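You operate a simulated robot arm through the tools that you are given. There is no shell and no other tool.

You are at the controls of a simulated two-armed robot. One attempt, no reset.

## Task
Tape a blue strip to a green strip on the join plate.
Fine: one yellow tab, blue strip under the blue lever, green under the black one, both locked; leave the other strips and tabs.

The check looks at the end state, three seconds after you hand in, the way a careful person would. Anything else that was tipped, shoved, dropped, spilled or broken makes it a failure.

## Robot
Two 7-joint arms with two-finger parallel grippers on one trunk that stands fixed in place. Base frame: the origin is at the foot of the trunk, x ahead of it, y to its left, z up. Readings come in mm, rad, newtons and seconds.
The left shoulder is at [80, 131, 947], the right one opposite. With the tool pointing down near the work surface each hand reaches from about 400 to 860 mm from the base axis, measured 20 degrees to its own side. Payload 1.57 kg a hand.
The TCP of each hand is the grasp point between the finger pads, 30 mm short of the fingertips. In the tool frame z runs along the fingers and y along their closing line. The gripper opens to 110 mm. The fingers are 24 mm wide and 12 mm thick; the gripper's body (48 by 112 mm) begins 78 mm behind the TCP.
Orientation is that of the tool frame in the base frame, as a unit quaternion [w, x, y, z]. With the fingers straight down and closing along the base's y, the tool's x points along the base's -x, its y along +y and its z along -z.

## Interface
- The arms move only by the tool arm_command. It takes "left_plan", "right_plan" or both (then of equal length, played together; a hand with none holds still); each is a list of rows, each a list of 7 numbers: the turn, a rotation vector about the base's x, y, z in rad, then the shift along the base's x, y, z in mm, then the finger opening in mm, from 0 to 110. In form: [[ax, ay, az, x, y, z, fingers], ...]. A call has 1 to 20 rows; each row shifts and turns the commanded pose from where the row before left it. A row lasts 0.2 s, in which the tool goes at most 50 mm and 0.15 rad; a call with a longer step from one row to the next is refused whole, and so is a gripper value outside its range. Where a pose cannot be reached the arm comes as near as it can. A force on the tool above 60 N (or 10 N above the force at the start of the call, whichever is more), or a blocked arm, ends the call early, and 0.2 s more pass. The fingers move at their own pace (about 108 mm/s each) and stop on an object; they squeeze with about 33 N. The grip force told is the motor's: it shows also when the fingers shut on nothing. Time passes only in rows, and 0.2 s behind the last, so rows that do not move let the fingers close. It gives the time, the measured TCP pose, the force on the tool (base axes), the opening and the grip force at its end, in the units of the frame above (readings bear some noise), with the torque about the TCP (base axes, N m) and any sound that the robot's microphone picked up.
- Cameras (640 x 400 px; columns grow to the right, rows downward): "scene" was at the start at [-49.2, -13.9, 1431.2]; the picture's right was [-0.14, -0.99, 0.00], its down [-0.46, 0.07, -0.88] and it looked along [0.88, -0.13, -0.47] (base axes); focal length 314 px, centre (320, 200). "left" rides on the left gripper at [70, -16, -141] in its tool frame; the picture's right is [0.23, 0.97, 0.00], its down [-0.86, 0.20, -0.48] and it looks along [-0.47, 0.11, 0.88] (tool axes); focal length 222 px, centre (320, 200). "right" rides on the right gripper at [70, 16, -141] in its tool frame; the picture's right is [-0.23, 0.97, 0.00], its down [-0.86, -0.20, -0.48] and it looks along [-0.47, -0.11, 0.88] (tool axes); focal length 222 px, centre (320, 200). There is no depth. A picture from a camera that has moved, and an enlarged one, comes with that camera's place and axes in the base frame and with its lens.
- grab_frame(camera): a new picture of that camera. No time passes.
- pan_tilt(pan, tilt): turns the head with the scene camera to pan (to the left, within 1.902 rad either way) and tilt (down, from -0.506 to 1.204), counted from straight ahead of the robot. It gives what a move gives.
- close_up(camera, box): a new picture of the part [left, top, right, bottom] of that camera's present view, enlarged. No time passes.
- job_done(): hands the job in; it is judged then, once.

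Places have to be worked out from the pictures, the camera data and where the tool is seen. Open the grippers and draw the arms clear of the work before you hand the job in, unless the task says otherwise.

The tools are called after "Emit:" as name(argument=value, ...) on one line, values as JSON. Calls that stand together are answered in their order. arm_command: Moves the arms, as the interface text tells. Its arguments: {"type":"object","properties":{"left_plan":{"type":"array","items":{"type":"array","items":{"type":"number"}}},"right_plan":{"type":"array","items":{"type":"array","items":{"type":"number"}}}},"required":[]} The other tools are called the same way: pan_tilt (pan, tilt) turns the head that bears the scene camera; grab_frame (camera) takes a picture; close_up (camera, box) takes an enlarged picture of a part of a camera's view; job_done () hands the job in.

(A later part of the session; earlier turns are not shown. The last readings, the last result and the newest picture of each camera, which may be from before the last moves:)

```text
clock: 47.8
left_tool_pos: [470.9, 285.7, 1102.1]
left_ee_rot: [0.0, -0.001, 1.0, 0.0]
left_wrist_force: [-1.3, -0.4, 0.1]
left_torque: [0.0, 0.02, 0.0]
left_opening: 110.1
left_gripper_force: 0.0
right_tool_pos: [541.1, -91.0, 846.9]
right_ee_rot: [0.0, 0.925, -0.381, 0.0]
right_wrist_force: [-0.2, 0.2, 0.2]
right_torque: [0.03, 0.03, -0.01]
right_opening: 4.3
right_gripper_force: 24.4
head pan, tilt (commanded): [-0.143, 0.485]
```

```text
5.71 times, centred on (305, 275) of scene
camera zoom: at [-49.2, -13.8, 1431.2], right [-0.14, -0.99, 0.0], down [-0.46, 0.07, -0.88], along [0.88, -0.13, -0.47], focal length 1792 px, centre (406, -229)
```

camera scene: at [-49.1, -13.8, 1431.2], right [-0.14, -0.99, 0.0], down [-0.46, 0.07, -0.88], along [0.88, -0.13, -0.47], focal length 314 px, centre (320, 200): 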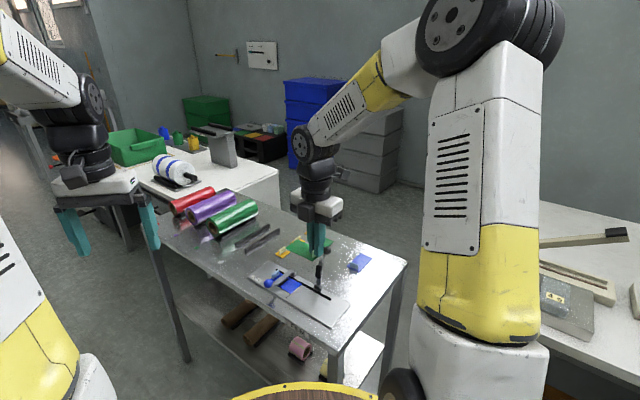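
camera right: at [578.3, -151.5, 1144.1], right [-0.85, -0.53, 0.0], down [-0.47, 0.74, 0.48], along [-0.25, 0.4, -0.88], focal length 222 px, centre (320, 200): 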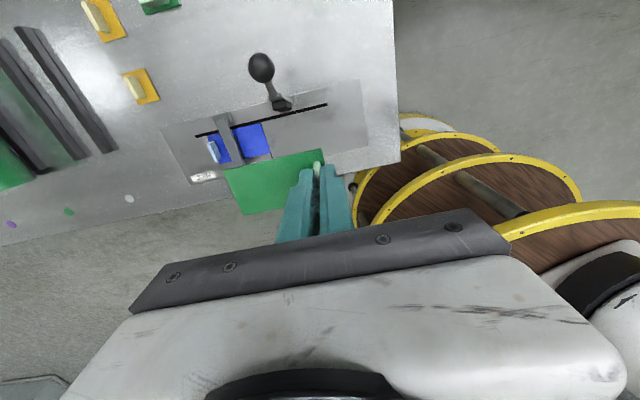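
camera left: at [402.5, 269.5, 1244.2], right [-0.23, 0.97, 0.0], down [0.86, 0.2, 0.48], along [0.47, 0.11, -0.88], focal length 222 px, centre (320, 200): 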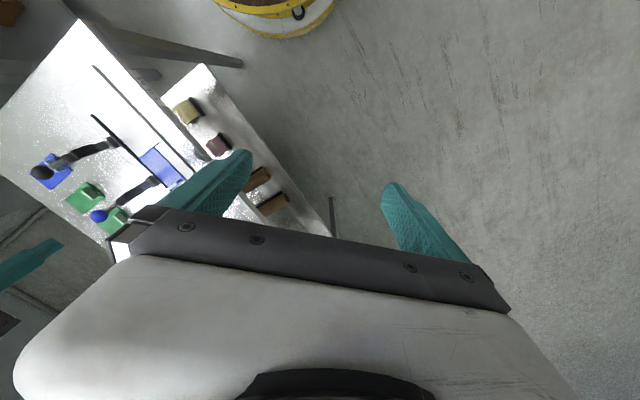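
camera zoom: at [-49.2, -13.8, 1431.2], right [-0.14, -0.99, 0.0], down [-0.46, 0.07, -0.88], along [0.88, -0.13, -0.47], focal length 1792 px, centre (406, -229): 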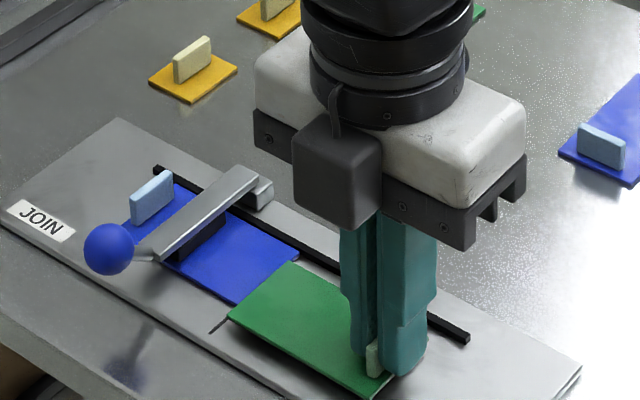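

Green end is ~3.2 mm short of the line and ~9 mm from the fence. I lower 3 mm, then slide 7 mm toward the fence and 2 mm inward.

Emit:
arm_command(right_plan=[[0, 0, 0, 0, 0, -3, 0], [0, 0, 0, 2.5, -2.5, 0, 0], [0, 0, 0, 2.5, -2.5, 0, 0], [0, 0, 0, 1.4, 1.4, 0, 0], [0, 0, 0, 0, 0, 0, 0]])

Emit:
close_up(camera="right", box=[180, 120, 280, 220])

Emit:
close_up(camera="scene", box=[280, 260, 330, 300])

```text
clock: 49.0
left_tool_pos: [470.4, 285.5, 1103.8]
left_ee_rot: [0.0, 0.0, 1.0, 0.0]
left_wrist_force: [-0.2, -0.6, 0.0]
left_torque: [0.01, -0.02, 0.01]
left_opening: 109.7
left_gripper_force: 0.0
right_tool_pos: [548.0, -94.4, 843.6]
right_ee_rot: [0.0, 0.924, -0.382, 0.0]
right_wrist_force: [-1.2, -1.0, 0.3]
right_torque: [-0.08, 0.01, -0.04]
right_opening: 4.3
right_gripper_force: 25.0
head pan, tilt (commanded): [-0.143, 0.485]
```

```text
4.00 times, centred on (230, 170) of right
camera zoom: at [584.9, -155.9, 985.9], right [-0.85, -0.53, 0.0], down [-0.47, 0.74, 0.48], along [-0.25, 0.41, -0.88], focal length 888 px, centre (680, 320)
```

zoom: 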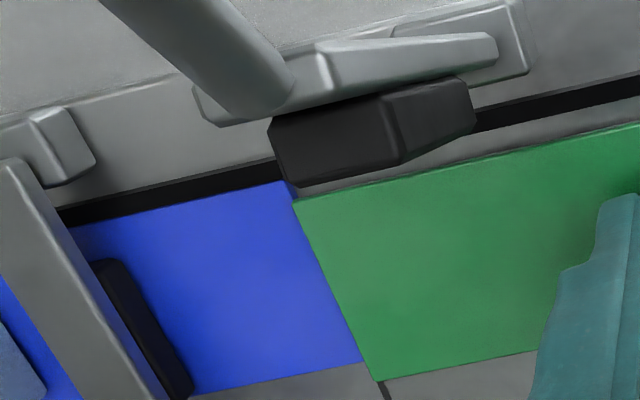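

```text
10.00 times, centred on (305, 280) of scene
camera zoom: at [-49.2, -13.8, 1431.2], right [-0.14, -0.99, 0.0], down [-0.46, 0.07, -0.88], along [0.88, -0.13, -0.47], focal length 3136 px, centre (470, -600)
```

zoom: 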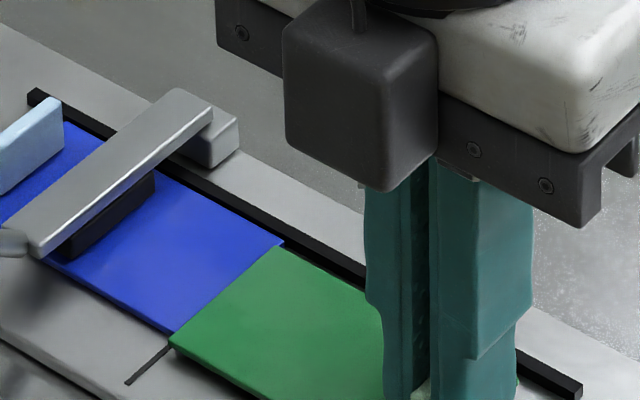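

Green is now just short of the blue end. I move 2 mm more toward the fence and lower toward plate contact, keeping the end gap for now.

Emit:
arm_command(right_plan=[[0, 0, 0, 1.4, -1.4, 0, 0], [0, 0, 0, 0, 0, -0.7, 0], [0, 0, 0, 0, 0, 0, 0]])

Emit:
arm_command(right_plan=[[0, 0, 0, 0, 0, -0.7, 0], [0, 0, 0, 0, 0, 0, 0]])

Emit:
arm_command(right_plan=[[0, 0, 0, 0, 0, -0.6, 0], [0, 0, 0, 0, 0, 0, 0]])

Emit:
close_up(camera="right", box=[180, 120, 280, 220])

Emit:
close_up(camera="scene", box=[280, 260, 330, 300])

```text
clock: 49.8
left_tool_pos: [470.2, 284.0, 1102.3]
left_ee_rot: [0.0, 0.0, 1.0, 0.0]
left_wrist_force: [-0.6, -1.0, -0.8]
left_torque: [0.04, 0.02, -0.01]
left_opening: 110.0
left_gripper_force: 0.1
right_tool_pos: [547.8, -95.3, 842.6]
right_ee_rot: [0.0, 0.924, -0.382, 0.0]
right_wrist_force: [-0.2, 0.1, 0.0]
right_torque: [-0.02, -0.02, -0.02]
right_opening: 4.0
right_gripper_force: 25.0
head pan, tilt (commanded): [-0.143, 0.485]
```

```text
clock: 50.4
left_tool_pos: [470.4, 284.4, 1100.8]
left_ee_rot: [0.0, 0.0, 1.0, 0.0]
left_wrist_force: [0.4, 0.8, 1.1]
left_torque: [0.01, -0.04, 0.01]
left_opening: 110.2
left_gripper_force: 0.1
right_tool_pos: [548.0, -96.2, 840.9]
right_ee_rot: [0.0, 0.924, -0.382, 0.001]
right_wrist_force: [-0.6, -1.3, 0.7]
right_torque: [-0.04, 0.0, 0.0]
right_opening: 3.9
right_gripper_force: 24.5
head pan, tilt (commanded): [-0.143, 0.485]
```

```text
clock: 51.0
left_tool_pos: [471.1, 285.1, 1102.2]
left_ee_rot: [0.001, -0.001, 1.0, 0.0]
left_wrist_force: [0.0, 0.3, -0.2]
left_torque: [0.0, -0.03, 0.0]
left_opening: 109.9
left_gripper_force: 0.0
right_tool_pos: [548.3, -94.7, 841.6]
right_ee_rot: [0.0, 0.924, -0.382, 0.0]
right_wrist_force: [-2.3, -1.3, -0.1]
right_torque: [-0.04, 0.01, 0.0]
right_opening: 4.1
right_gripper_force: 25.1
head pan, tilt (commanded): [-0.143, 0.485]
```

```text
4.00 times, centred on (230, 170) of right
camera zoom: at [586.2, -157.3, 983.4], right [-0.85, -0.53, 0.0], down [-0.47, 0.74, 0.48], along [-0.25, 0.41, -0.88], focal length 888 px, centre (680, 320)
```

zoom: 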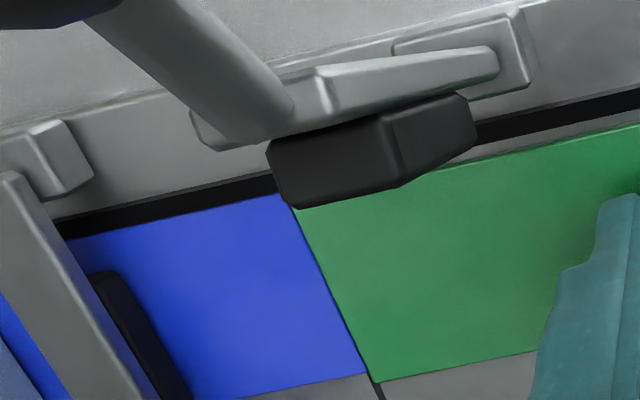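

```text
10.00 times, centred on (305, 280) of scene
camera zoom: at [-49.2, -13.8, 1431.2], right [-0.14, -0.99, 0.0], down [-0.46, 0.07, -0.88], along [0.88, -0.13, -0.47], focal length 3136 px, centre (470, -600)
```

zoom: 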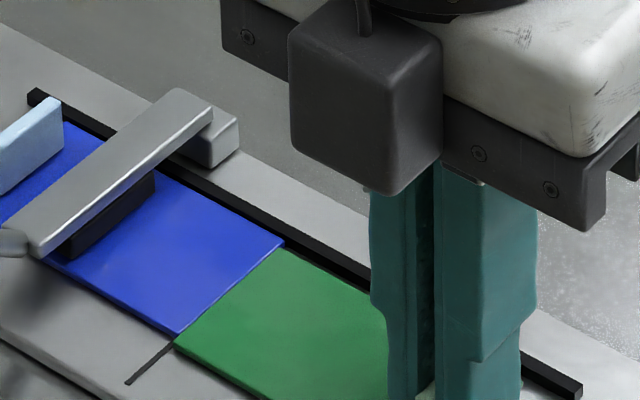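

Ends nearly touch; green still ~2 mm off the fence. I step toward the fence 1 mm at a time, reading force.

Emit:
arm_command(right_plan=[[0, 0, 0, 0.7, -0.7, 0, 0], [0, 0, 0, 0, 0, 0, 0]])

Emit:
arm_command(right_plan=[[0, 0, 0, 0.7, -0.7, 0, 0], [0, 0, 0, 0, 0, 0, 0]])

Emit:
close_up(camera="right", box=[180, 120, 280, 220])

Emit:
close_up(camera="scene", box=[280, 260, 330, 300])

```text
clock: 51.6
left_tool_pos: [471.0, 285.9, 1101.8]
left_ee_rot: [0.0, 0.0, 1.0, 0.0]
left_wrist_force: [0.9, -0.1, 0.1]
left_torque: [-0.01, 0.01, -0.02]
left_opening: 110.1
left_gripper_force: 0.1
right_tool_pos: [548.2, -95.3, 841.5]
right_ee_rot: [0.001, 0.925, -0.381, 0.0]
right_wrist_force: [-1.5, -1.6, -0.5]
right_torque: [-0.03, 0.05, 0.01]
right_opening: 4.1
right_gripper_force: 24.8
head pan, tilt (commanded): [-0.143, 0.485]
```

```text
clock: 52.2
left_tool_pos: [470.7, 284.4, 1101.9]
left_ee_rot: [0.001, 0.0, 1.0, 0.0]
left_wrist_force: [-1.0, -0.1, 0.7]
left_torque: [0.03, -0.02, -0.02]
left_opening: 110.0
left_gripper_force: 0.0
right_tool_pos: [550.4, -96.4, 841.4]
right_ee_rot: [0.0, 0.925, -0.381, 0.001]
right_wrist_force: [-1.2, -1.7, -0.7]
right_torque: [-0.01, 0.06, 0.03]
right_opening: 4.3
right_gripper_force: 25.0
head pan, tilt (commanded): [-0.143, 0.485]
```

```text
4.00 times, centred on (230, 170) of right
camera zoom: at [587.8, -158.8, 984.1], right [-0.85, -0.53, 0.0], down [-0.47, 0.74, 0.48], along [-0.25, 0.41, -0.88], focal length 888 px, centre (680, 320)
```

zoom: 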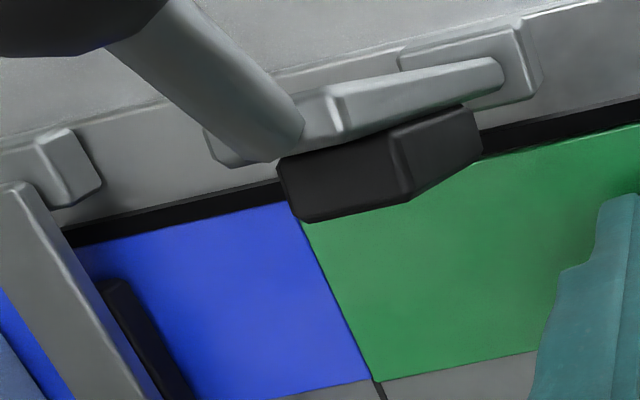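

```text
10.00 times, centred on (305, 280) of scene
camera zoom: at [-49.2, -13.8, 1431.2], right [-0.14, -0.99, 0.0], down [-0.46, 0.07, -0.88], along [0.88, -0.13, -0.47], focal length 3136 px, centre (470, -600)
```

zoom: 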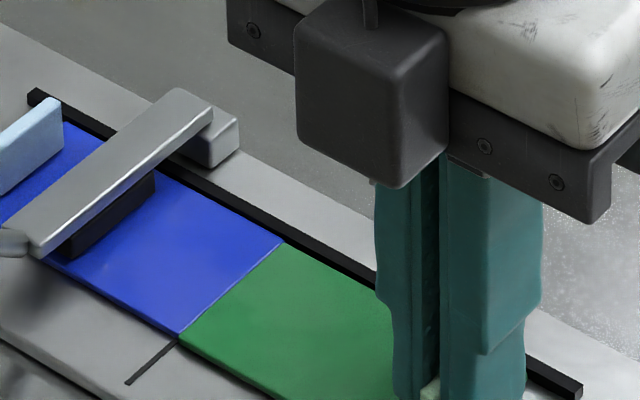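

A steady ~2 N along the fence shows green is touching blue's end, right at the line. One or two more small steps to the fence.

Emit:
arm_command(right_plan=[[0, 0, 0, 0.5, -0.5, 0, 0], [0, 0, 0, 0, 0, 0, 0]])

Emit:
arm_command(right_plan=[[0, 0, 0, 0.4, -0.4, 0, 0], [0, 0, 0, 0, 0, 0, 0]])

Emit:
close_up(camera="scene", box=[290, 264, 322, 288])

```text
clock: 52.8
left_tool_pos: [470.8, 283.8, 1102.0]
left_ee_rot: [0.0, 0.0, 1.0, -0.001]
left_wrist_force: [0.9, -0.3, 0.5]
left_torque: [0.0, 0.02, 0.01]
left_opening: 110.1
left_gripper_force: 0.0
right_tool_pos: [551.0, -97.1, 842.6]
right_ee_rot: [0.0, 0.925, -0.38, 0.0]
right_wrist_force: [-1.9, -0.4, 0.0]
right_torque: [-0.01, 0.04, 0.04]
right_opening: 4.0
right_gripper_force: 24.4
head pan, tilt (commanded): [-0.143, 0.485]
```

```text
clock: 53.4
left_tool_pos: [471.1, 284.5, 1102.4]
left_ee_rot: [0.0, 0.0, 1.0, 0.0]
left_wrist_force: [0.1, 0.7, -0.4]
left_torque: [-0.05, -0.03, 0.0]
left_opening: 110.4
left_gripper_force: 0.2
right_tool_pos: [551.8, -97.7, 842.0]
right_ee_rot: [0.0, 0.925, -0.381, 0.0]
right_wrist_force: [-4.3, 2.3, -0.9]
right_torque: [0.06, 0.17, 0.02]
right_opening: 3.8
right_gripper_force: 24.7
head pan, tilt (commanded): [-0.143, 0.485]
```

```text
16.00 times, centred on (306, 276) of scene
camera zoom: at [-49.4, -13.7, 1431.2], right [-0.14, -0.99, 0.0], down [-0.46, 0.07, -0.88], along [0.88, -0.13, -0.47], focal length 5017 px, centre (544, -1016)
```

zoom: 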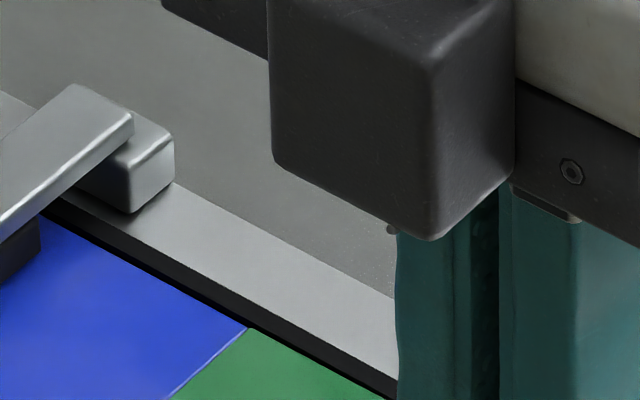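

Fence contact (4.7 N) and end contact (1.4 N) both present. Now I lower to feel the plate.

Emit:
arm_command(right_plan=[[0, 0, 0, 0, 0, -0.7, 0], [0, 0, 0, 0, 0, 0, 0]])

Emit:
arm_command(right_plan=[[0, 0, 0, 0, 0, -0.5, 0], [0, 0, 0, 0, 0, 0, 0]])

Emit:
close_up(camera="scene", box=[280, 260, 330, 300])

Emit:
close_up(camera="right", box=[180, 120, 280, 220])

```text
clock: 54.0
left_tool_pos: [469.3, 284.3, 1102.2]
left_ee_rot: [0.0, 0.0, 1.0, 0.0]
left_wrist_force: [0.4, -0.6, 0.2]
left_torque: [0.01, -0.01, 0.0]
left_opening: 110.0
left_gripper_force: 0.0
right_tool_pos: [551.4, -98.4, 841.9]
right_ee_rot: [0.0, 0.925, -0.381, 0.0]
right_wrist_force: [-3.8, 0.6, 0.9]
right_torque: [0.04, 0.09, -0.03]
right_opening: 4.2
right_gripper_force: 24.9
head pan, tilt (commanded): [-0.143, 0.485]
```

```text
clock: 54.6
left_tool_pos: [471.7, 285.0, 1101.3]
left_ee_rot: [0.0, 0.0, 1.0, 0.0]
left_wrist_force: [-0.4, 0.1, 0.0]
left_torque: [-0.04, 0.0, 0.0]
left_opening: 110.1
left_gripper_force: 0.0
right_tool_pos: [550.5, -98.8, 840.9]
right_ee_rot: [0.0, 0.925, -0.381, 0.0]
right_wrist_force: [-4.3, 0.4, 6.3]
right_torque: [0.01, 0.1, 0.0]
right_opening: 4.3
right_gripper_force: 24.6
head pan, tilt (commanded): [-0.143, 0.485]
```

```text
10.00 times, centred on (305, 280) of scene
camera zoom: at [-49.5, -13.8, 1431.2], right [-0.14, -0.99, 0.0], down [-0.46, 0.07, -0.88], along [0.88, -0.13, -0.47], focal length 3136 px, centre (470, -600)
```

zoom: 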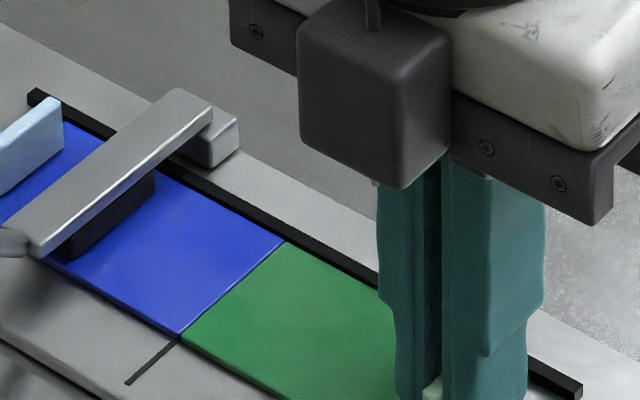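

```text
4.00 times, centred on (230, 170) of right
camera zoom: at [588.5, -159.5, 983.0], right [-0.85, -0.53, 0.0], down [-0.47, 0.74, 0.48], along [-0.25, 0.41, -0.88], focal length 888 px, centre (680, 320)
```

zoom: 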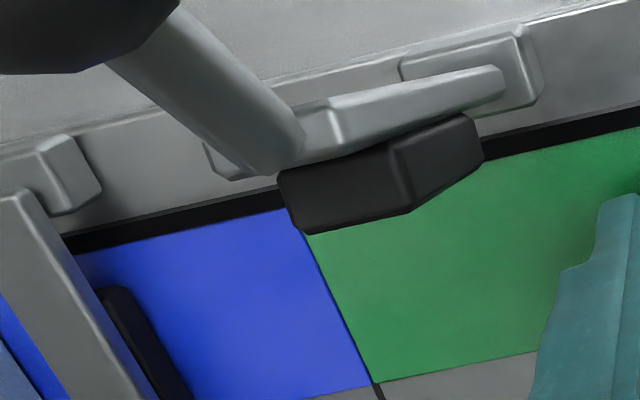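

Plate, fence and end contact all confirmed and ends butt at the line. I release the green fin and rise straight up.

Emit:
arm_command(right_plan=[[0, 0, 0, 0, 0, 0, 8], [0, 0, 0, 0, 0, 0, 16], [0, 0, 0, 0, 0, 0, 16], [0, 0, 0, 0, 0, 10, 16], [0, 0, 0, 0, 0, 20, 16], [0, 0, 0, 0, 0, 40, 16], [0, 0, 0, 0, 0, 40, 16], [0, 0, 0, 0, 0, 45, 16]])

Emit:
grab_frame(camera="right")

Emit:
close_up(camera="scene", box=[260, 235, 350, 305])

```text
clock: 56.4
left_tool_pos: [470.7, 285.5, 1102.2]
left_ee_rot: [0.001, 0.0, 1.0, 0.0]
left_wrist_force: [0.6, 0.3, 0.0]
left_torque: [0.01, 0.02, -0.01]
left_opening: 109.8
left_gripper_force: 0.1
right_tool_pos: [550.4, -98.8, 996.2]
right_ee_rot: [0.0, 0.924, -0.382, 0.001]
right_wrist_force: [1.0, 0.1, -0.2]
right_torque: [-0.03, 0.02, 0.01]
right_opening: 16.1
right_gripper_force: 0.0
head pan, tilt (commanded): [-0.143, 0.485]
```

```text
taken
camera right: at [587.9, -159.7, 1138.9], right [-0.85, -0.53, 0.0], down [-0.47, 0.74, 0.48], along [-0.25, 0.41, -0.88], focal length 222 px, centre (320, 200)
```

right: 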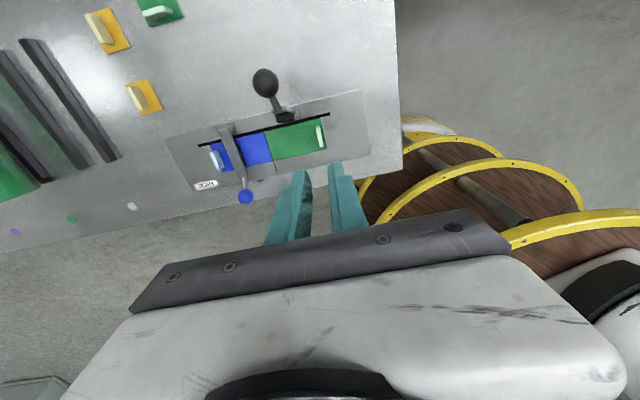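

```text
5.71 times, centred on (305, 270) of scene
camera zoom: at [-48.9, -13.9, 1431.2], right [-0.14, -0.99, 0.0], down [-0.46, 0.07, -0.88], along [0.88, -0.13, -0.47], focal length 1792 px, centre (406, -200)
```

zoom: 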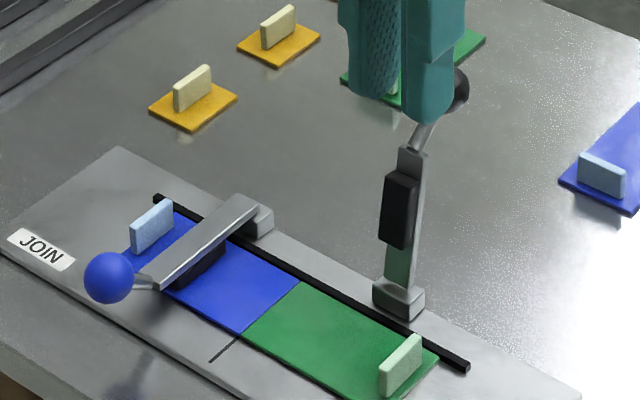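

Both strips lie butted on the line. Now the black lever: I move the closed hand (staying at yaw 135°) over and behind the black ball at about (627,-130,916), then lower behind it.

Emit:
arm_command(right_plan=[[0, 0, 0, 26, -15, 0, 0], [0, 0, 0, 26, -15, 0, 0], [0, 0, 0, 26, -15, 0, 0], [0, 0, 0, 26, -15, 0, 0], [0, 0, 0, 0, 0, 0, 0]])

Emit:
grab_frame(camera="right")

Emit:
close_up(camera="scene", box=[260, 205, 360, 285])

```text
clock: 57.6
left_tool_pos: [470.3, 284.7, 1102.8]
left_ee_rot: [0.0, 0.0, 1.0, 0.0]
left_wrist_force: [0.4, 0.0, 0.3]
left_torque: [0.02, 0.0, 0.02]
left_opening: 110.2
left_gripper_force: 0.1
right_tool_pos: [656.1, -157.8, 996.1]
right_ee_rot: [0.0, 0.925, -0.381, 0.001]
right_wrist_force: [0.4, 0.9, -0.2]
right_torque: [0.01, -0.01, 0.01]
right_opening: 0.0
right_gripper_force: 21.5
head pan, tilt (commanded): [-0.143, 0.485]
```

```text
taken
camera right: at [693.9, -220.2, 1138.8], right [-0.85, -0.53, 0.0], down [-0.47, 0.74, 0.48], along [-0.25, 0.41, -0.88], focal length 222 px, centre (320, 200)
```

right: 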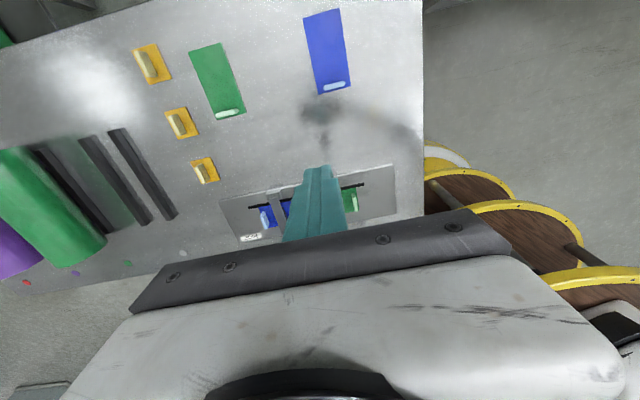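

```text
5.00 times, centred on (310, 245) of scene
camera zoom: at [-49.2, -13.8, 1431.2], right [-0.14, -0.99, 0.0], down [-0.46, 0.07, -0.88], along [0.88, -0.13, -0.47], focal length 1568 px, centre (370, -25)
```

zoom: 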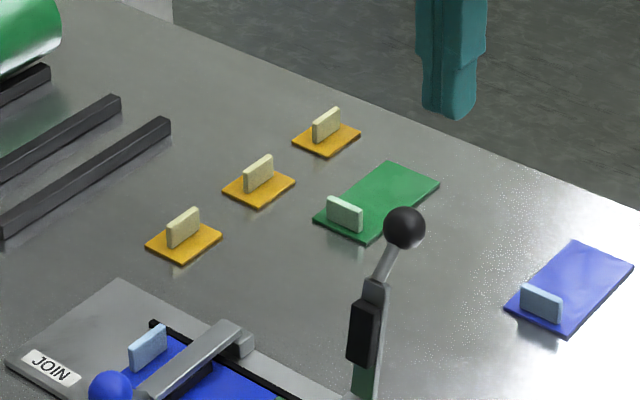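

Positioned behind the black ball. I lower 60 mm and push forward as I did with the blue one.

Emit:
arm_command(right_plan=[[0, 0, 0, 0, 0, -30, 0], [0, 0, 0, 0, 0, -30, 0], [0, 0, 0, -6.36, 6.36, 0, 0], [0, 0, 0, -6.36, 6.36, 0, 0], [0, 0, 0, -6.36, 6.36, 0, 0], [0, 0, 0, -6.36, 6.36, 0, 0], [0, 0, 0, -6.36, 6.36, 0, 0], [0, 0, 0, -6.36, 6.36, 0, 0]])

Emit:
grab_frame(camera="right")

Emit:
close_up(camera="scene", box=[260, 205, 360, 285])

```text
clock: 59.4
left_tool_pos: [470.3, 284.5, 1101.6]
left_ee_rot: [0.0, 0.0, 1.0, 0.001]
left_wrist_force: [-0.8, 0.1, -0.3]
left_torque: [0.03, 0.03, 0.03]
left_opening: 110.0
left_gripper_force: 0.1
right_tool_pos: [616.5, -118.9, 936.3]
right_ee_rot: [0.0, 0.925, -0.381, 0.0]
right_wrist_force: [-0.2, 1.0, 0.1]
right_torque: [-0.01, 0.0, 0.0]
right_opening: 0.0
right_gripper_force: 21.0
head pan, tilt (commanded): [-0.143, 0.485]
```

```text
taken
camera right: at [654.0, -181.5, 1078.0], right [-0.85, -0.53, 0.0], down [-0.47, 0.74, 0.48], along [-0.25, 0.41, -0.88], focal length 222 px, centre (320, 200)
```

right: 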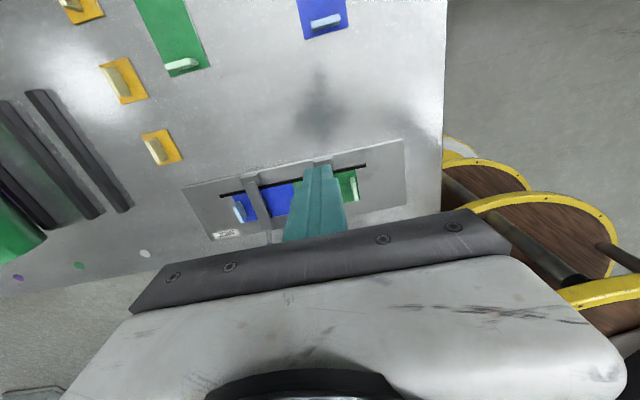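

```text
5.00 times, centred on (310, 245) of scene
camera zoom: at [-49.1, -13.9, 1431.2], right [-0.14, -0.99, 0.0], down [-0.46, 0.07, -0.88], along [0.88, -0.13, -0.47], focal length 1568 px, centre (370, -25)
```

zoom: 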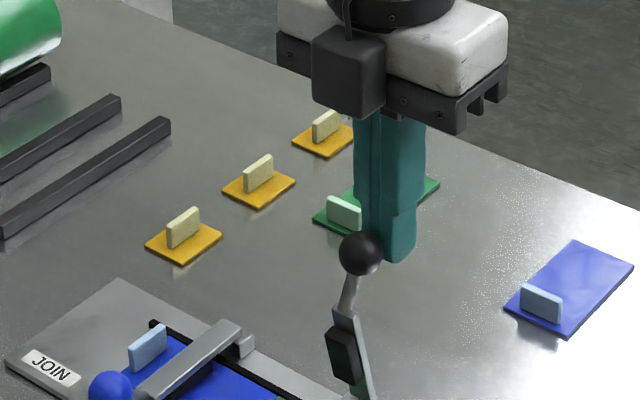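

The ball is being pushed. I continue along the arc.

Emit:
arm_command(right_plan=[[0, 0, 0, -6.36, 6.36, -0.8, 0], [0, 0, 0, -6.36, 6.36, -0.8, 0], [0, 0, 0, -6.36, 6.36, -0.8, 0], [0, 0, 0, -6.36, 6.36, -0.8, 0], [0, 0, 0, -5.5, 5.5, -3, 0], [0, 0, 0, -5.5, 5.5, -3, 0], [0, 0, 0, -5.5, 5.5, -3, 0], [0, 0, 0, -5.5, 5.5, -3, 0]])

Emit:
close_up(camera="scene", box=[260, 225, 360, 305])

Emit:
grab_frame(camera="right")

```text
clock: 61.2
left_tool_pos: [470.4, 284.3, 1102.5]
left_ee_rot: [-0.001, -0.001, 1.0, 0.0]
left_wrist_force: [-0.7, 0.8, -0.3]
left_torque: [0.01, 0.01, 0.01]
left_opening: 110.1
left_gripper_force: 0.1
right_tool_pos: [568.9, -71.7, 921.5]
right_ee_rot: [0.0, 0.924, -0.381, 0.0]
right_wrist_force: [0.5, -0.6, -0.2]
right_torque: [0.0, -0.01, 0.03]
right_opening: 0.1
right_gripper_force: 21.3
head pan, tilt (commanded): [-0.143, 0.485]
```

```text
5.00 times, centred on (310, 265) of scene
camera zoom: at [-49.2, -13.9, 1431.2], right [-0.14, -0.99, 0.0], down [-0.46, 0.07, -0.88], along [0.88, -0.13, -0.47], focal length 1568 px, centre (370, -125)
```

zoom: 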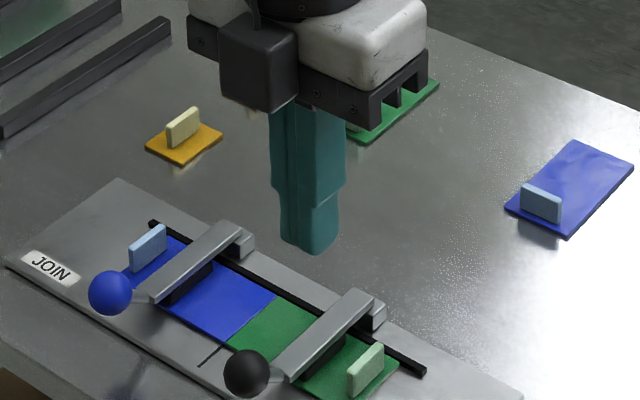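

```text
taken
camera right: at [606.6, -133.4, 1062.6], right [-0.85, -0.53, 0.0], down [-0.47, 0.74, 0.48], along [-0.25, 0.41, -0.88], focal length 222 px, centre (320, 200)
```

right: 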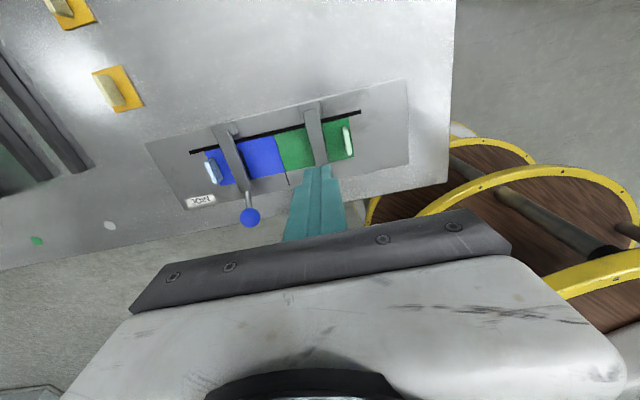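

Both levers are down and the strips stay put. I put the tips over the black ball and press it as well.

Emit:
arm_command(right_plan=[[0, 0, 0, -9.46, 9.3, 0, 0], [0, 0, 0, -9.46, 9.3, 0, 0], [0, 0, 0, -9.46, 9.3, 0, 0], [0, 0, 0, -9.46, 9.3, 0, 0], [0, 0, 0, 0, 0, -12, 0], [0, 0, 0, 0, 0, -12, 0], [0, 0, 0, 0, 0, -6, 0], [0, 0, 0, 0, 0, -3, 0], [0, 0, 0, 0, 0, -2, 0], [0, 0, 0, 0, 0, -1.5, 0], [0, 0, 0, 0, 0, -1.5, 0], [0, 0, 0, 0, 0, 0, 0]])

Emit:
close_up(camera="scene", box=[260, 225, 360, 305])

```text
clock: 63.8
left_tool_pos: [470.4, 284.6, 1102.4]
left_ee_rot: [0.0, 0.0, 1.0, 0.0]
left_wrist_force: [0.3, -0.6, -0.4]
left_torque: [-0.01, 0.0, 0.02]
left_opening: 110.1
left_gripper_force: 0.1
right_tool_pos: [530.5, -34.3, 883.7]
right_ee_rot: [0.0, 0.925, -0.381, -0.001]
right_wrist_force: [-6.6, -1.8, 13.3]
right_torque: [-0.01, 0.16, -0.04]
right_opening: 0.0
right_gripper_force: 21.2
head pan, tilt (commanded): [-0.143, 0.485]
```

```text
5.00 times, centred on (310, 265) of scene
camera zoom: at [-49.8, -13.8, 1431.2], right [-0.14, -0.99, 0.0], down [-0.46, 0.07, -0.88], along [0.88, -0.13, -0.47], focal length 1568 px, centre (370, -125)
```

zoom: 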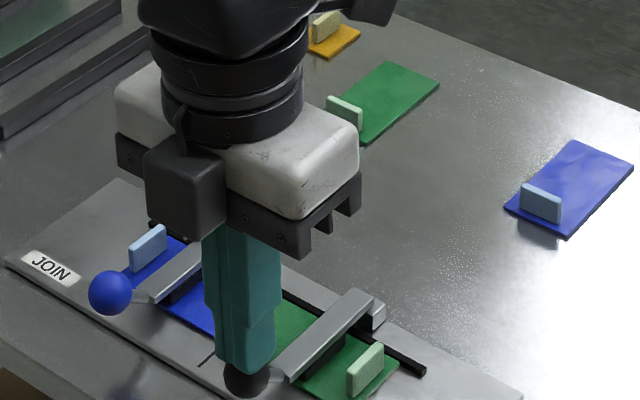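

Contact at the same height as the blue lever (13 N). I press on to ~50 N as before, then lift off.

Emit:
arm_command(right_plan=[[0, 0, 0, 0, 0, -1.3, 0], [0, 0, 0, 0, 0, -1.3, 0], [0, 0, 0, 0, 0, 0, 0]])

Emit:
arm_command(right_plan=[[0, 0, 0, 0, 0, 5, 0], [0, 0, 0, 0, 0, 15, 0], [0, 0, 0, 0, 0, 30, 0], [0, 0, 0, 0, 0, 40, 0], [0, 0, 0, 0, 0, 30, 0]])

Emit:
close_up(camera="scene", box=[260, 235, 350, 305])

Emit:
grab_frame(camera="right")

```text
clock: 64.6
left_tool_pos: [468.9, 284.3, 1102.1]
left_ee_rot: [0.001, 0.0, 1.0, 0.001]
left_wrist_force: [0.0, 0.0, 0.1]
left_torque: [0.0, 0.01, -0.01]
left_opening: 109.9
left_gripper_force: 0.0
right_tool_pos: [529.7, -36.3, 882.1]
right_ee_rot: [0.0, 0.924, -0.381, 0.001]
right_wrist_force: [-19.1, -6.8, 57.2]
right_torque: [-0.22, 0.45, -0.02]
right_opening: 0.0
right_gripper_force: 21.0
head pan, tilt (commanded): [-0.143, 0.485]
```

```text
clock: 65.8
left_tool_pos: [470.1, 284.7, 1101.6]
left_ee_rot: [0.0, 0.0, 1.0, 0.0]
left_wrist_force: [0.7, -0.7, 0.2]
left_torque: [0.01, 0.02, 0.0]
left_opening: 109.8
left_gripper_force: 0.0
right_tool_pos: [531.9, -34.9, 998.4]
right_ee_rot: [0.001, 0.925, -0.381, -0.001]
right_wrist_force: [0.8, 0.5, -0.3]
right_torque: [0.01, 0.04, 0.0]
right_opening: 0.1
right_gripper_force: 21.0
head pan, tilt (commanded): [-0.143, 0.485]
```

```text
5.71 times, centred on (305, 270) of scene
camera zoom: at [-49.0, -13.8, 1431.2], right [-0.14, -0.99, 0.0], down [-0.46, 0.07, -0.88], along [0.88, -0.13, -0.47], focal length 1792 px, centre (406, -200)
```

zoom: 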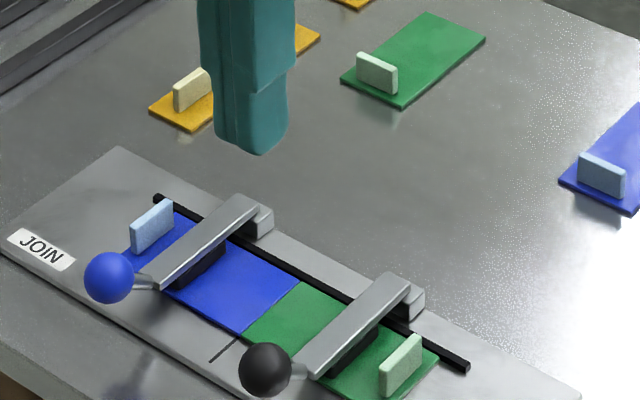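

```text
taken
camera right: at [569.2, -96.1, 1141.0], right [-0.85, -0.53, 0.0], down [-0.47, 0.74, 0.48], along [-0.25, 0.41, -0.88], focal length 222 px, centre (320, 200)
```

right: 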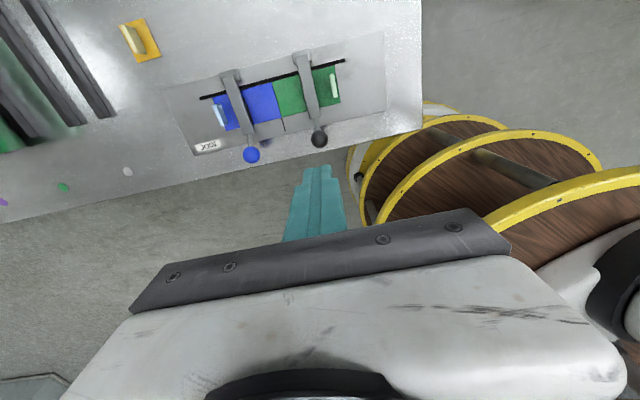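

Both clamps look identical and fully down. Next the yellow tab nearest the plate, near (781,-16): I move over it with fingers at 30 mm and look.

Emit:
arm_command(right_plan=[[0, 0, 0, 41.5, 3.2, 0, 30], [0, 0, 0, 41.5, 3.2, 0, 30], [0, 0, 0, 41.5, 3.2, 0, 30], [0, 0, 0, 41.5, 3.2, 0, 30], [0, 0, 0, 41.5, 3.2, 0, 30], [0, 0, 0, 41.5, 3.2, 0, 30], [0, 0, 0, 0, 0, -40, 30], [0, 0, 0, 0, 0, -40, 30], [0, 0, 0, 0, 0, -20, 30], [0, 0, 0, 0, 0, 0, 30]])

Emit:
grab_frame(camera="right")

Emit:
close_up(camera="scene", box=[230, 195, 350, 285])

```text
clock: 68.0
left_tool_pos: [470.9, 284.6, 1102.7]
left_ee_rot: [0.001, 0.0, 1.0, 0.0]
left_wrist_force: [-0.4, -0.3, -0.3]
left_torque: [0.01, -0.05, 0.0]
left_opening: 110.1
left_gripper_force: 0.1
right_tool_pos: [780.1, -15.8, 898.2]
right_ee_rot: [0.0, 0.924, -0.381, 0.0]
right_wrist_force: [-0.6, 0.0, -0.2]
right_torque: [-0.02, 0.02, 0.01]
right_opening: 30.0
right_gripper_force: 0.0
head pan, tilt (commanded): [-0.143, 0.485]
```

```text
taken
camera right: at [818.0, -76.6, 1039.8], right [-0.85, -0.53, 0.0], down [-0.47, 0.74, 0.48], along [-0.25, 0.41, -0.88], focal length 222 px, centre (320, 200)
```

right: 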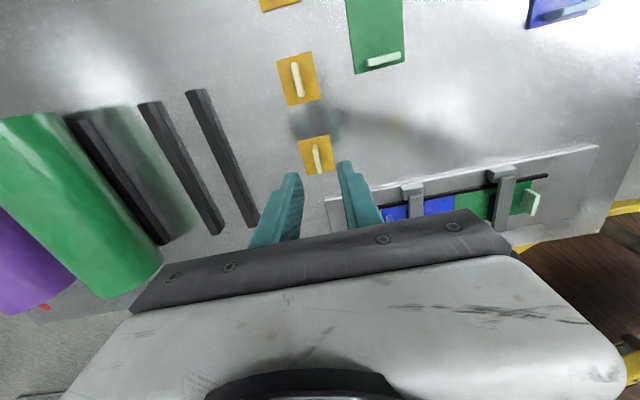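

```text
4.44 times, centred on (290, 240) of scene
camera zoom: at [-49.1, -13.8, 1431.2], right [-0.14, -0.99, 0.0], down [-0.46, 0.07, -0.88], along [0.88, -0.13, -0.47], focal length 1394 px, centre (453, 22)
```

zoom: 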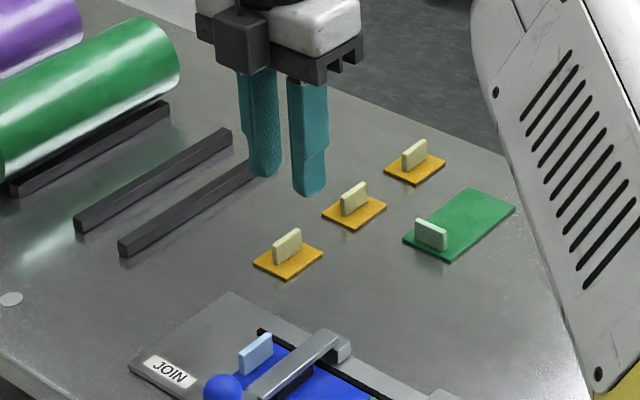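

The pose was reached. I zoom in to align with the tab's fin.

Emit:
close_up(camera="right", box=[230, 110, 410, 225])

```text
3.48 times, centred on (320, 168) of right
camera zoom: at [818.0, -76.6, 1039.8], right [-0.85, -0.53, 0.0], down [-0.47, 0.74, 0.48], along [-0.25, 0.41, -0.88], focal length 773 px, centre (320, 313)
```

zoom: 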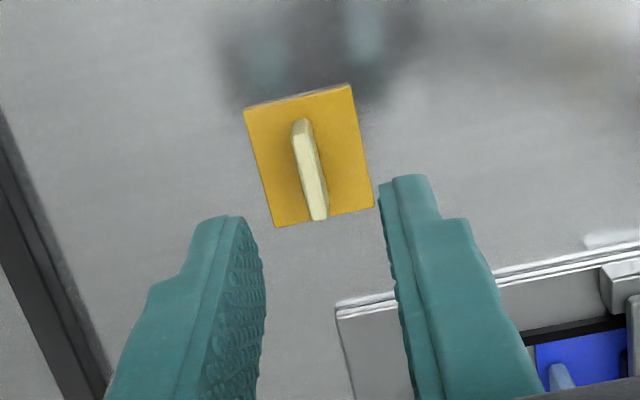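

Fin is ~4 mm off along −e1 and ~1.4 mm along +e2. I correct and descend to just above the tab.

Emit:
arm_command(right_plan=[[0, 0, 0, 1.9, 3.6, 0, 30], [0, 0, 0, 0, 0, -25, 30], [0, 0, 0, 0, 0, -25, 30], [0, 0, 0, 0, 0, -10, 30], [0, 0, 0, 0, 0, 0, 30]])

Emit:
close_up(camera="right", box=[230, 110, 410, 225])

Emit:
close_up(camera="scene", box=[250, 205, 330, 275])

```text
clock: 69.2
left_tool_pos: [470.4, 285.6, 1101.8]
left_ee_rot: [0.0, 0.0, 1.0, 0.0]
left_wrist_force: [0.2, -0.7, -0.8]
left_torque: [0.0, 0.01, -0.01]
left_opening: 110.1
left_gripper_force: 0.0
right_tool_pos: [781.1, -12.6, 840.5]
right_ee_rot: [0.0, 0.924, -0.381, 0.0]
right_wrist_force: [0.4, 0.6, 0.2]
right_torque: [-0.03, -0.03, -0.01]
right_opening: 30.2
right_gripper_force: 0.0
head pan, tilt (commanded): [-0.143, 0.485]
```

```text
3.48 times, centred on (320, 168) of right
camera zoom: at [819.4, -74.4, 981.8], right [-0.85, -0.53, 0.0], down [-0.47, 0.74, 0.48], along [-0.25, 0.41, -0.88], focal length 773 px, centre (320, 313)
```

zoom: 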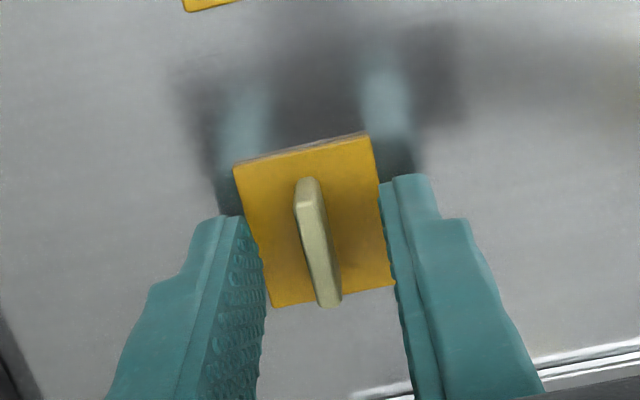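

```text
5.71 times, centred on (290, 240) of scene
camera zoom: at [-49.1, -13.8, 1431.2], right [-0.14, -0.99, 0.0], down [-0.46, 0.07, -0.88], along [0.88, -0.13, -0.47], focal length 1792 px, centre (491, -29)
```

zoom: 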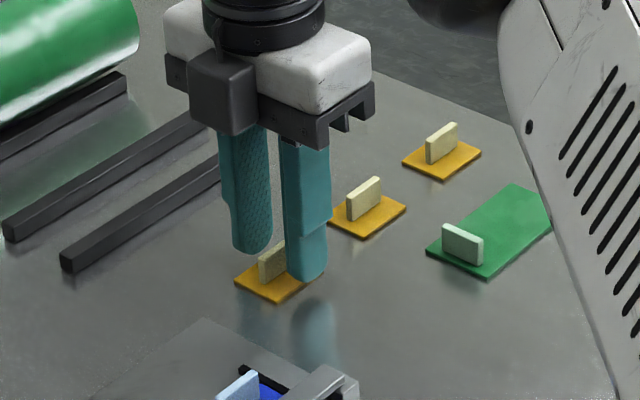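

Well aligned. I go down 3 mm and close on the tab's fin.

Emit:
arm_command(right_plan=[[0, 0, 0, -0.4, 0.8, -3, 30], [0, 0, 0, 0, 0, 0, 15], [0, 0, 0, 0, 0, 0, 0], [0, 0, 0, 0, 0, 0, 0], [0, 0, 0, 0, 0, 0, 0]])

Emit:
close_up(camera="right", box=[230, 110, 410, 225])

```text
clock: 70.4
left_tool_pos: [470.9, 285.3, 1103.0]
left_ee_rot: [0.0, 0.0, 1.0, 0.001]
left_wrist_force: [-0.1, 0.4, 1.2]
left_torque: [0.0, 0.01, -0.01]
left_opening: 110.2
left_gripper_force: 0.2
right_tool_pos: [780.8, -11.5, 838.0]
right_ee_rot: [0.0, 0.925, -0.381, -0.001]
right_wrist_force: [0.3, 0.6, 0.2]
right_torque: [0.01, -0.03, 0.04]
right_opening: 2.3
right_gripper_force: 23.5
head pan, tilt (commanded): [-0.143, 0.485]
```

```text
3.48 times, centred on (320, 168) of right
camera zoom: at [818.6, -73.3, 979.2], right [-0.85, -0.53, 0.0], down [-0.47, 0.74, 0.48], along [-0.25, 0.41, -0.88], focal length 773 px, centre (320, 313)
```

zoom: 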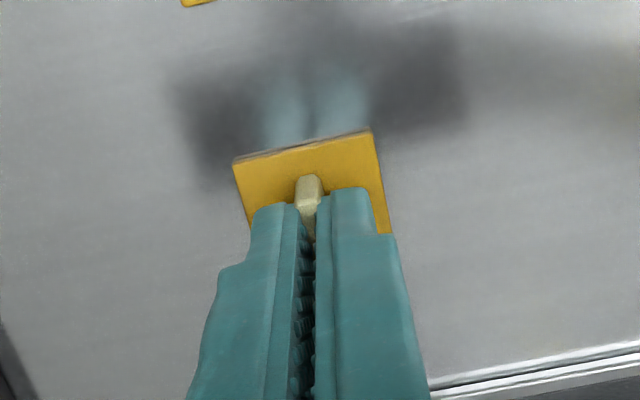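

Gripped at 2.3 mm opening. I lift and check it comes along level.

Emit:
arm_command(right_plan=[[0, 0, 0, 0, 0, 5, 0], [0, 0, 0, 0, 0, 15, 0], [0, 0, 0, 0, 0, 25, 0], [0, 0, 0, 0, 0, 30, 0], [0, 0, 0, 0, 0, 0, 0]])

Emit:
close_up(camera="right", box=[230, 110, 410, 225])

Emit:
close_up(camera="scene", box=[240, 195, 340, 275])

```text
clock: 71.6
left_tool_pos: [470.4, 284.1, 1102.3]
left_ee_rot: [0.0, 0.0, 1.0, -0.001]
left_wrist_force: [-0.6, -0.5, 0.8]
left_torque: [-0.02, 0.02, -0.04]
left_opening: 110.1
left_gripper_force: 0.0
right_tool_pos: [780.2, -11.1, 912.7]
right_ee_rot: [0.0, 0.924, -0.381, 0.0]
right_wrist_force: [-0.7, 0.0, 0.3]
right_torque: [0.02, 0.01, -0.02]
right_opening: 2.4
right_gripper_force: 24.0
head pan, tilt (commanded): [-0.143, 0.485]
```

```text
3.48 times, centred on (320, 168) of right
camera zoom: at [817.0, -74.1, 1053.8], right [-0.85, -0.53, 0.0], down [-0.47, 0.74, 0.48], along [-0.25, 0.41, -0.88], focal length 773 px, centre (320, 313)
```

zoom: 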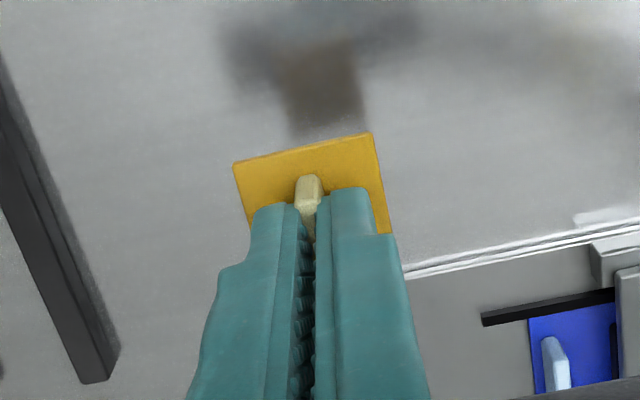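

```text
5.00 times, centred on (290, 235) of scene
camera zoom: at [-49.1, -13.8, 1431.2], right [-0.14, -0.99, 0.0], down [-0.46, 0.07, -0.88], along [0.88, -0.13, -0.47], focal length 1568 px, centre (470, 25)
```

zoom: 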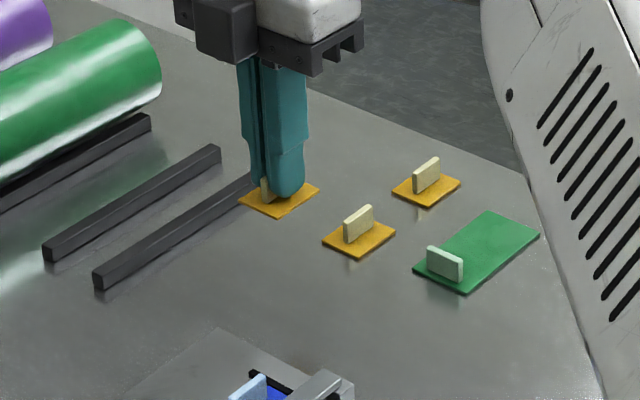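

The tab is held level, centred on the TCP. I carry it over the join (target TCP ≈(606,-41)) at z≈1000 and come down to hover ~15 mm above the strips.

Emit:
arm_command(right_plan=[[0, 0, 0, 0, 0, 45, 0], [0, 0, 0, 0, 0, 45, 0], [0, 0, 0, -35.24, -5.84, 0, 0], [0, 0, 0, -35.24, -5.84, 0, 0], [0, 0, 0, -35.24, -5.84, 0, 0], [0, 0, 0, -35.24, -5.84, 0, 0], [0, 0, 0, -35.24, -5.84, 0, 0], [0, 0, 0, 0, 0, -40, 0], [0, 0, 0, 0, 0, -40, 0], [0, 0, 0, 0, 0, -40, 0], [0, 0, 0, 0, 0, -18, 0], [0, 0, 0, 0, 0, 0, 0]])

Emit:
grab_frame(camera="right")

Emit:
close_up(camera="right", box=[220, 110, 420, 235])

Emit:
close_up(camera="scene", box=[260, 240, 350, 310])

```text
clock: 74.2
left_tool_pos: [470.8, 285.1, 1101.5]
left_ee_rot: [0.0, 0.0, 1.0, 0.0]
left_wrist_force: [0.6, 0.1, 0.7]
left_torque: [-0.02, -0.02, 0.0]
left_opening: 110.1
left_gripper_force: 0.1
right_tool_pos: [606.1, -41.2, 864.2]
right_ee_rot: [0.0, 0.925, -0.381, 0.001]
right_wrist_force: [-0.4, -0.5, 0.4]
right_torque: [0.01, 0.0, 0.02]
right_opening: 2.6
right_gripper_force: 24.2
head pan, tilt (commanded): [-0.143, 0.485]
```

```text
taken
camera right: at [644.4, -103.4, 1007.0], right [-0.85, -0.53, 0.0], down [-0.47, 0.74, 0.48], along [-0.25, 0.41, -0.88], focal length 222 px, centre (320, 200)
```

right: 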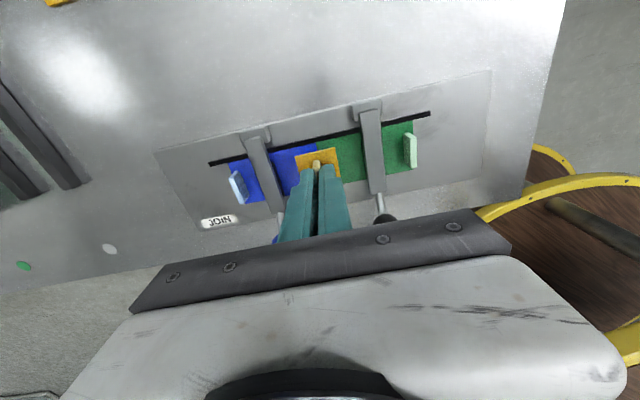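

```text
3.20 times, centred on (320, 172) of right
camera zoom: at [644.4, -103.4, 1007.0], right [-0.85, -0.53, 0.0], down [-0.47, 0.74, 0.48], along [-0.25, 0.41, -0.88], focal length 711 px, centre (320, 288)
```

zoom: 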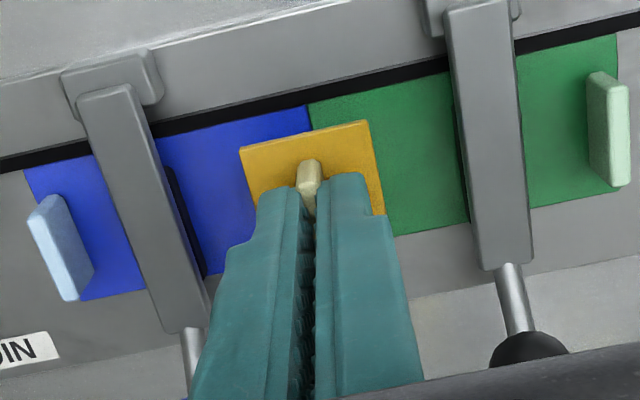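

```text
5.71 times, centred on (305, 275) of scene
camera zoom: at [-49.2, -13.8, 1431.2], right [-0.14, -0.99, 0.0], down [-0.46, 0.07, -0.88], along [0.88, -0.13, -0.47], focal length 1792 px, centre (406, -229)
```

zoom: 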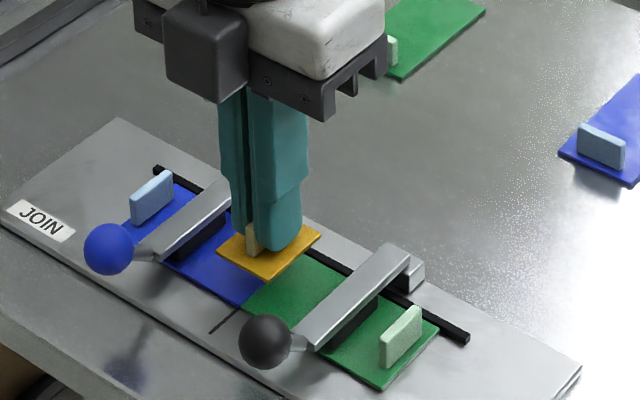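

The tab is centred over the join within ~1 mm and between fence and front edge. I nudge 0.7 mm toward green and lower to near contact.

Emit:
arm_command(right_plan=[[0, 0, 0, -0.5, -0.5, -6, 0], [0, 0, 0, 0, 0, -6, 0], [0, 0, 0, 0, 0, -2, 0], [0, 0, 0, 0, 0, 0, 0]])

Emit:
arm_command(right_plan=[[0, 0, 0, 0, 0, -1, 0], [0, 0, 0, 0, 0, 0, 0]])

Emit:
arm_command(right_plan=[[0, 0, 0, 0, 0, -1, 0], [0, 0, 0, 0, 0, 0, 0]])

Emit:
close_up(camera="scene", box=[275, 250, 335, 300])

```text
clock: 75.2
left_tool_pos: [471.5, 284.5, 1102.5]
left_ee_rot: [0.0, 0.0, 1.0, 0.0]
left_wrist_force: [-0.1, -0.4, -0.4]
left_torque: [-0.05, -0.03, -0.02]
left_opening: 109.9
left_gripper_force: 0.0
right_tool_pos: [604.7, -40.7, 850.2]
right_ee_rot: [0.0, 0.924, -0.382, 0.0]
right_wrist_force: [-0.5, -0.2, -0.4]
right_torque: [-0.03, 0.01, 0.0]
right_opening: 2.1
right_gripper_force: 24.0
head pan, tilt (commanded): [-0.143, 0.485]
```

```text
clock: 75.8
left_tool_pos: [469.9, 285.5, 1101.3]
left_ee_rot: [0.0, 0.0, 1.0, 0.0]
left_wrist_force: [0.2, 0.8, -0.1]
left_torque: [-0.01, -0.01, -0.03]
left_opening: 110.1
left_gripper_force: 0.0
right_tool_pos: [604.2, -40.6, 848.5]
right_ee_rot: [0.0, 0.925, -0.381, 0.0]
right_wrist_force: [0.1, -0.6, 0.5]
right_torque: [0.02, 0.02, 0.0]
right_opening: 2.4
right_gripper_force: 23.4
head pan, tilt (commanded): [-0.143, 0.485]
```

```text
clock: 76.4
left_tool_pos: [470.2, 284.9, 1101.8]
left_ee_rot: [0.0, 0.0, 1.0, 0.001]
left_wrist_force: [-0.1, -0.2, -0.2]
left_torque: [0.01, -0.01, -0.03]
left_opening: 109.9
left_gripper_force: 0.0
right_tool_pos: [604.9, -41.0, 847.5]
right_ee_rot: [0.0, 0.925, -0.381, 0.0]
right_wrist_force: [0.3, -0.3, 0.6]
right_torque: [0.0, 0.03, 0.0]
right_opening: 2.2
right_gripper_force: 23.6
head pan, tilt (commanded): [-0.143, 0.485]
```

```text
8.00 times, centred on (305, 275) of scene
camera zoom: at [-49.2, -13.8, 1431.2], right [-0.14, -0.99, 0.0], down [-0.46, 0.07, -0.88], along [0.88, -0.13, -0.47], focal length 2508 px, centre (440, -400)
```

zoom: 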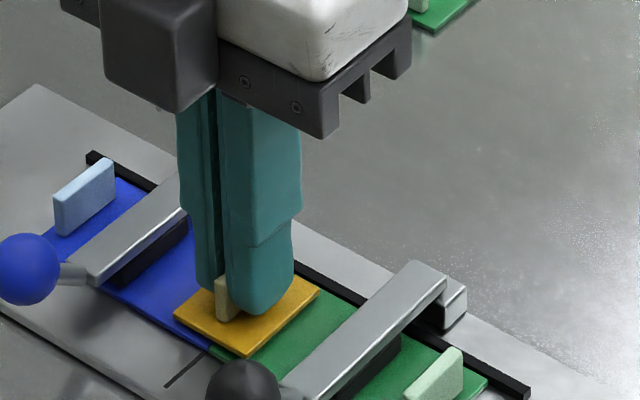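

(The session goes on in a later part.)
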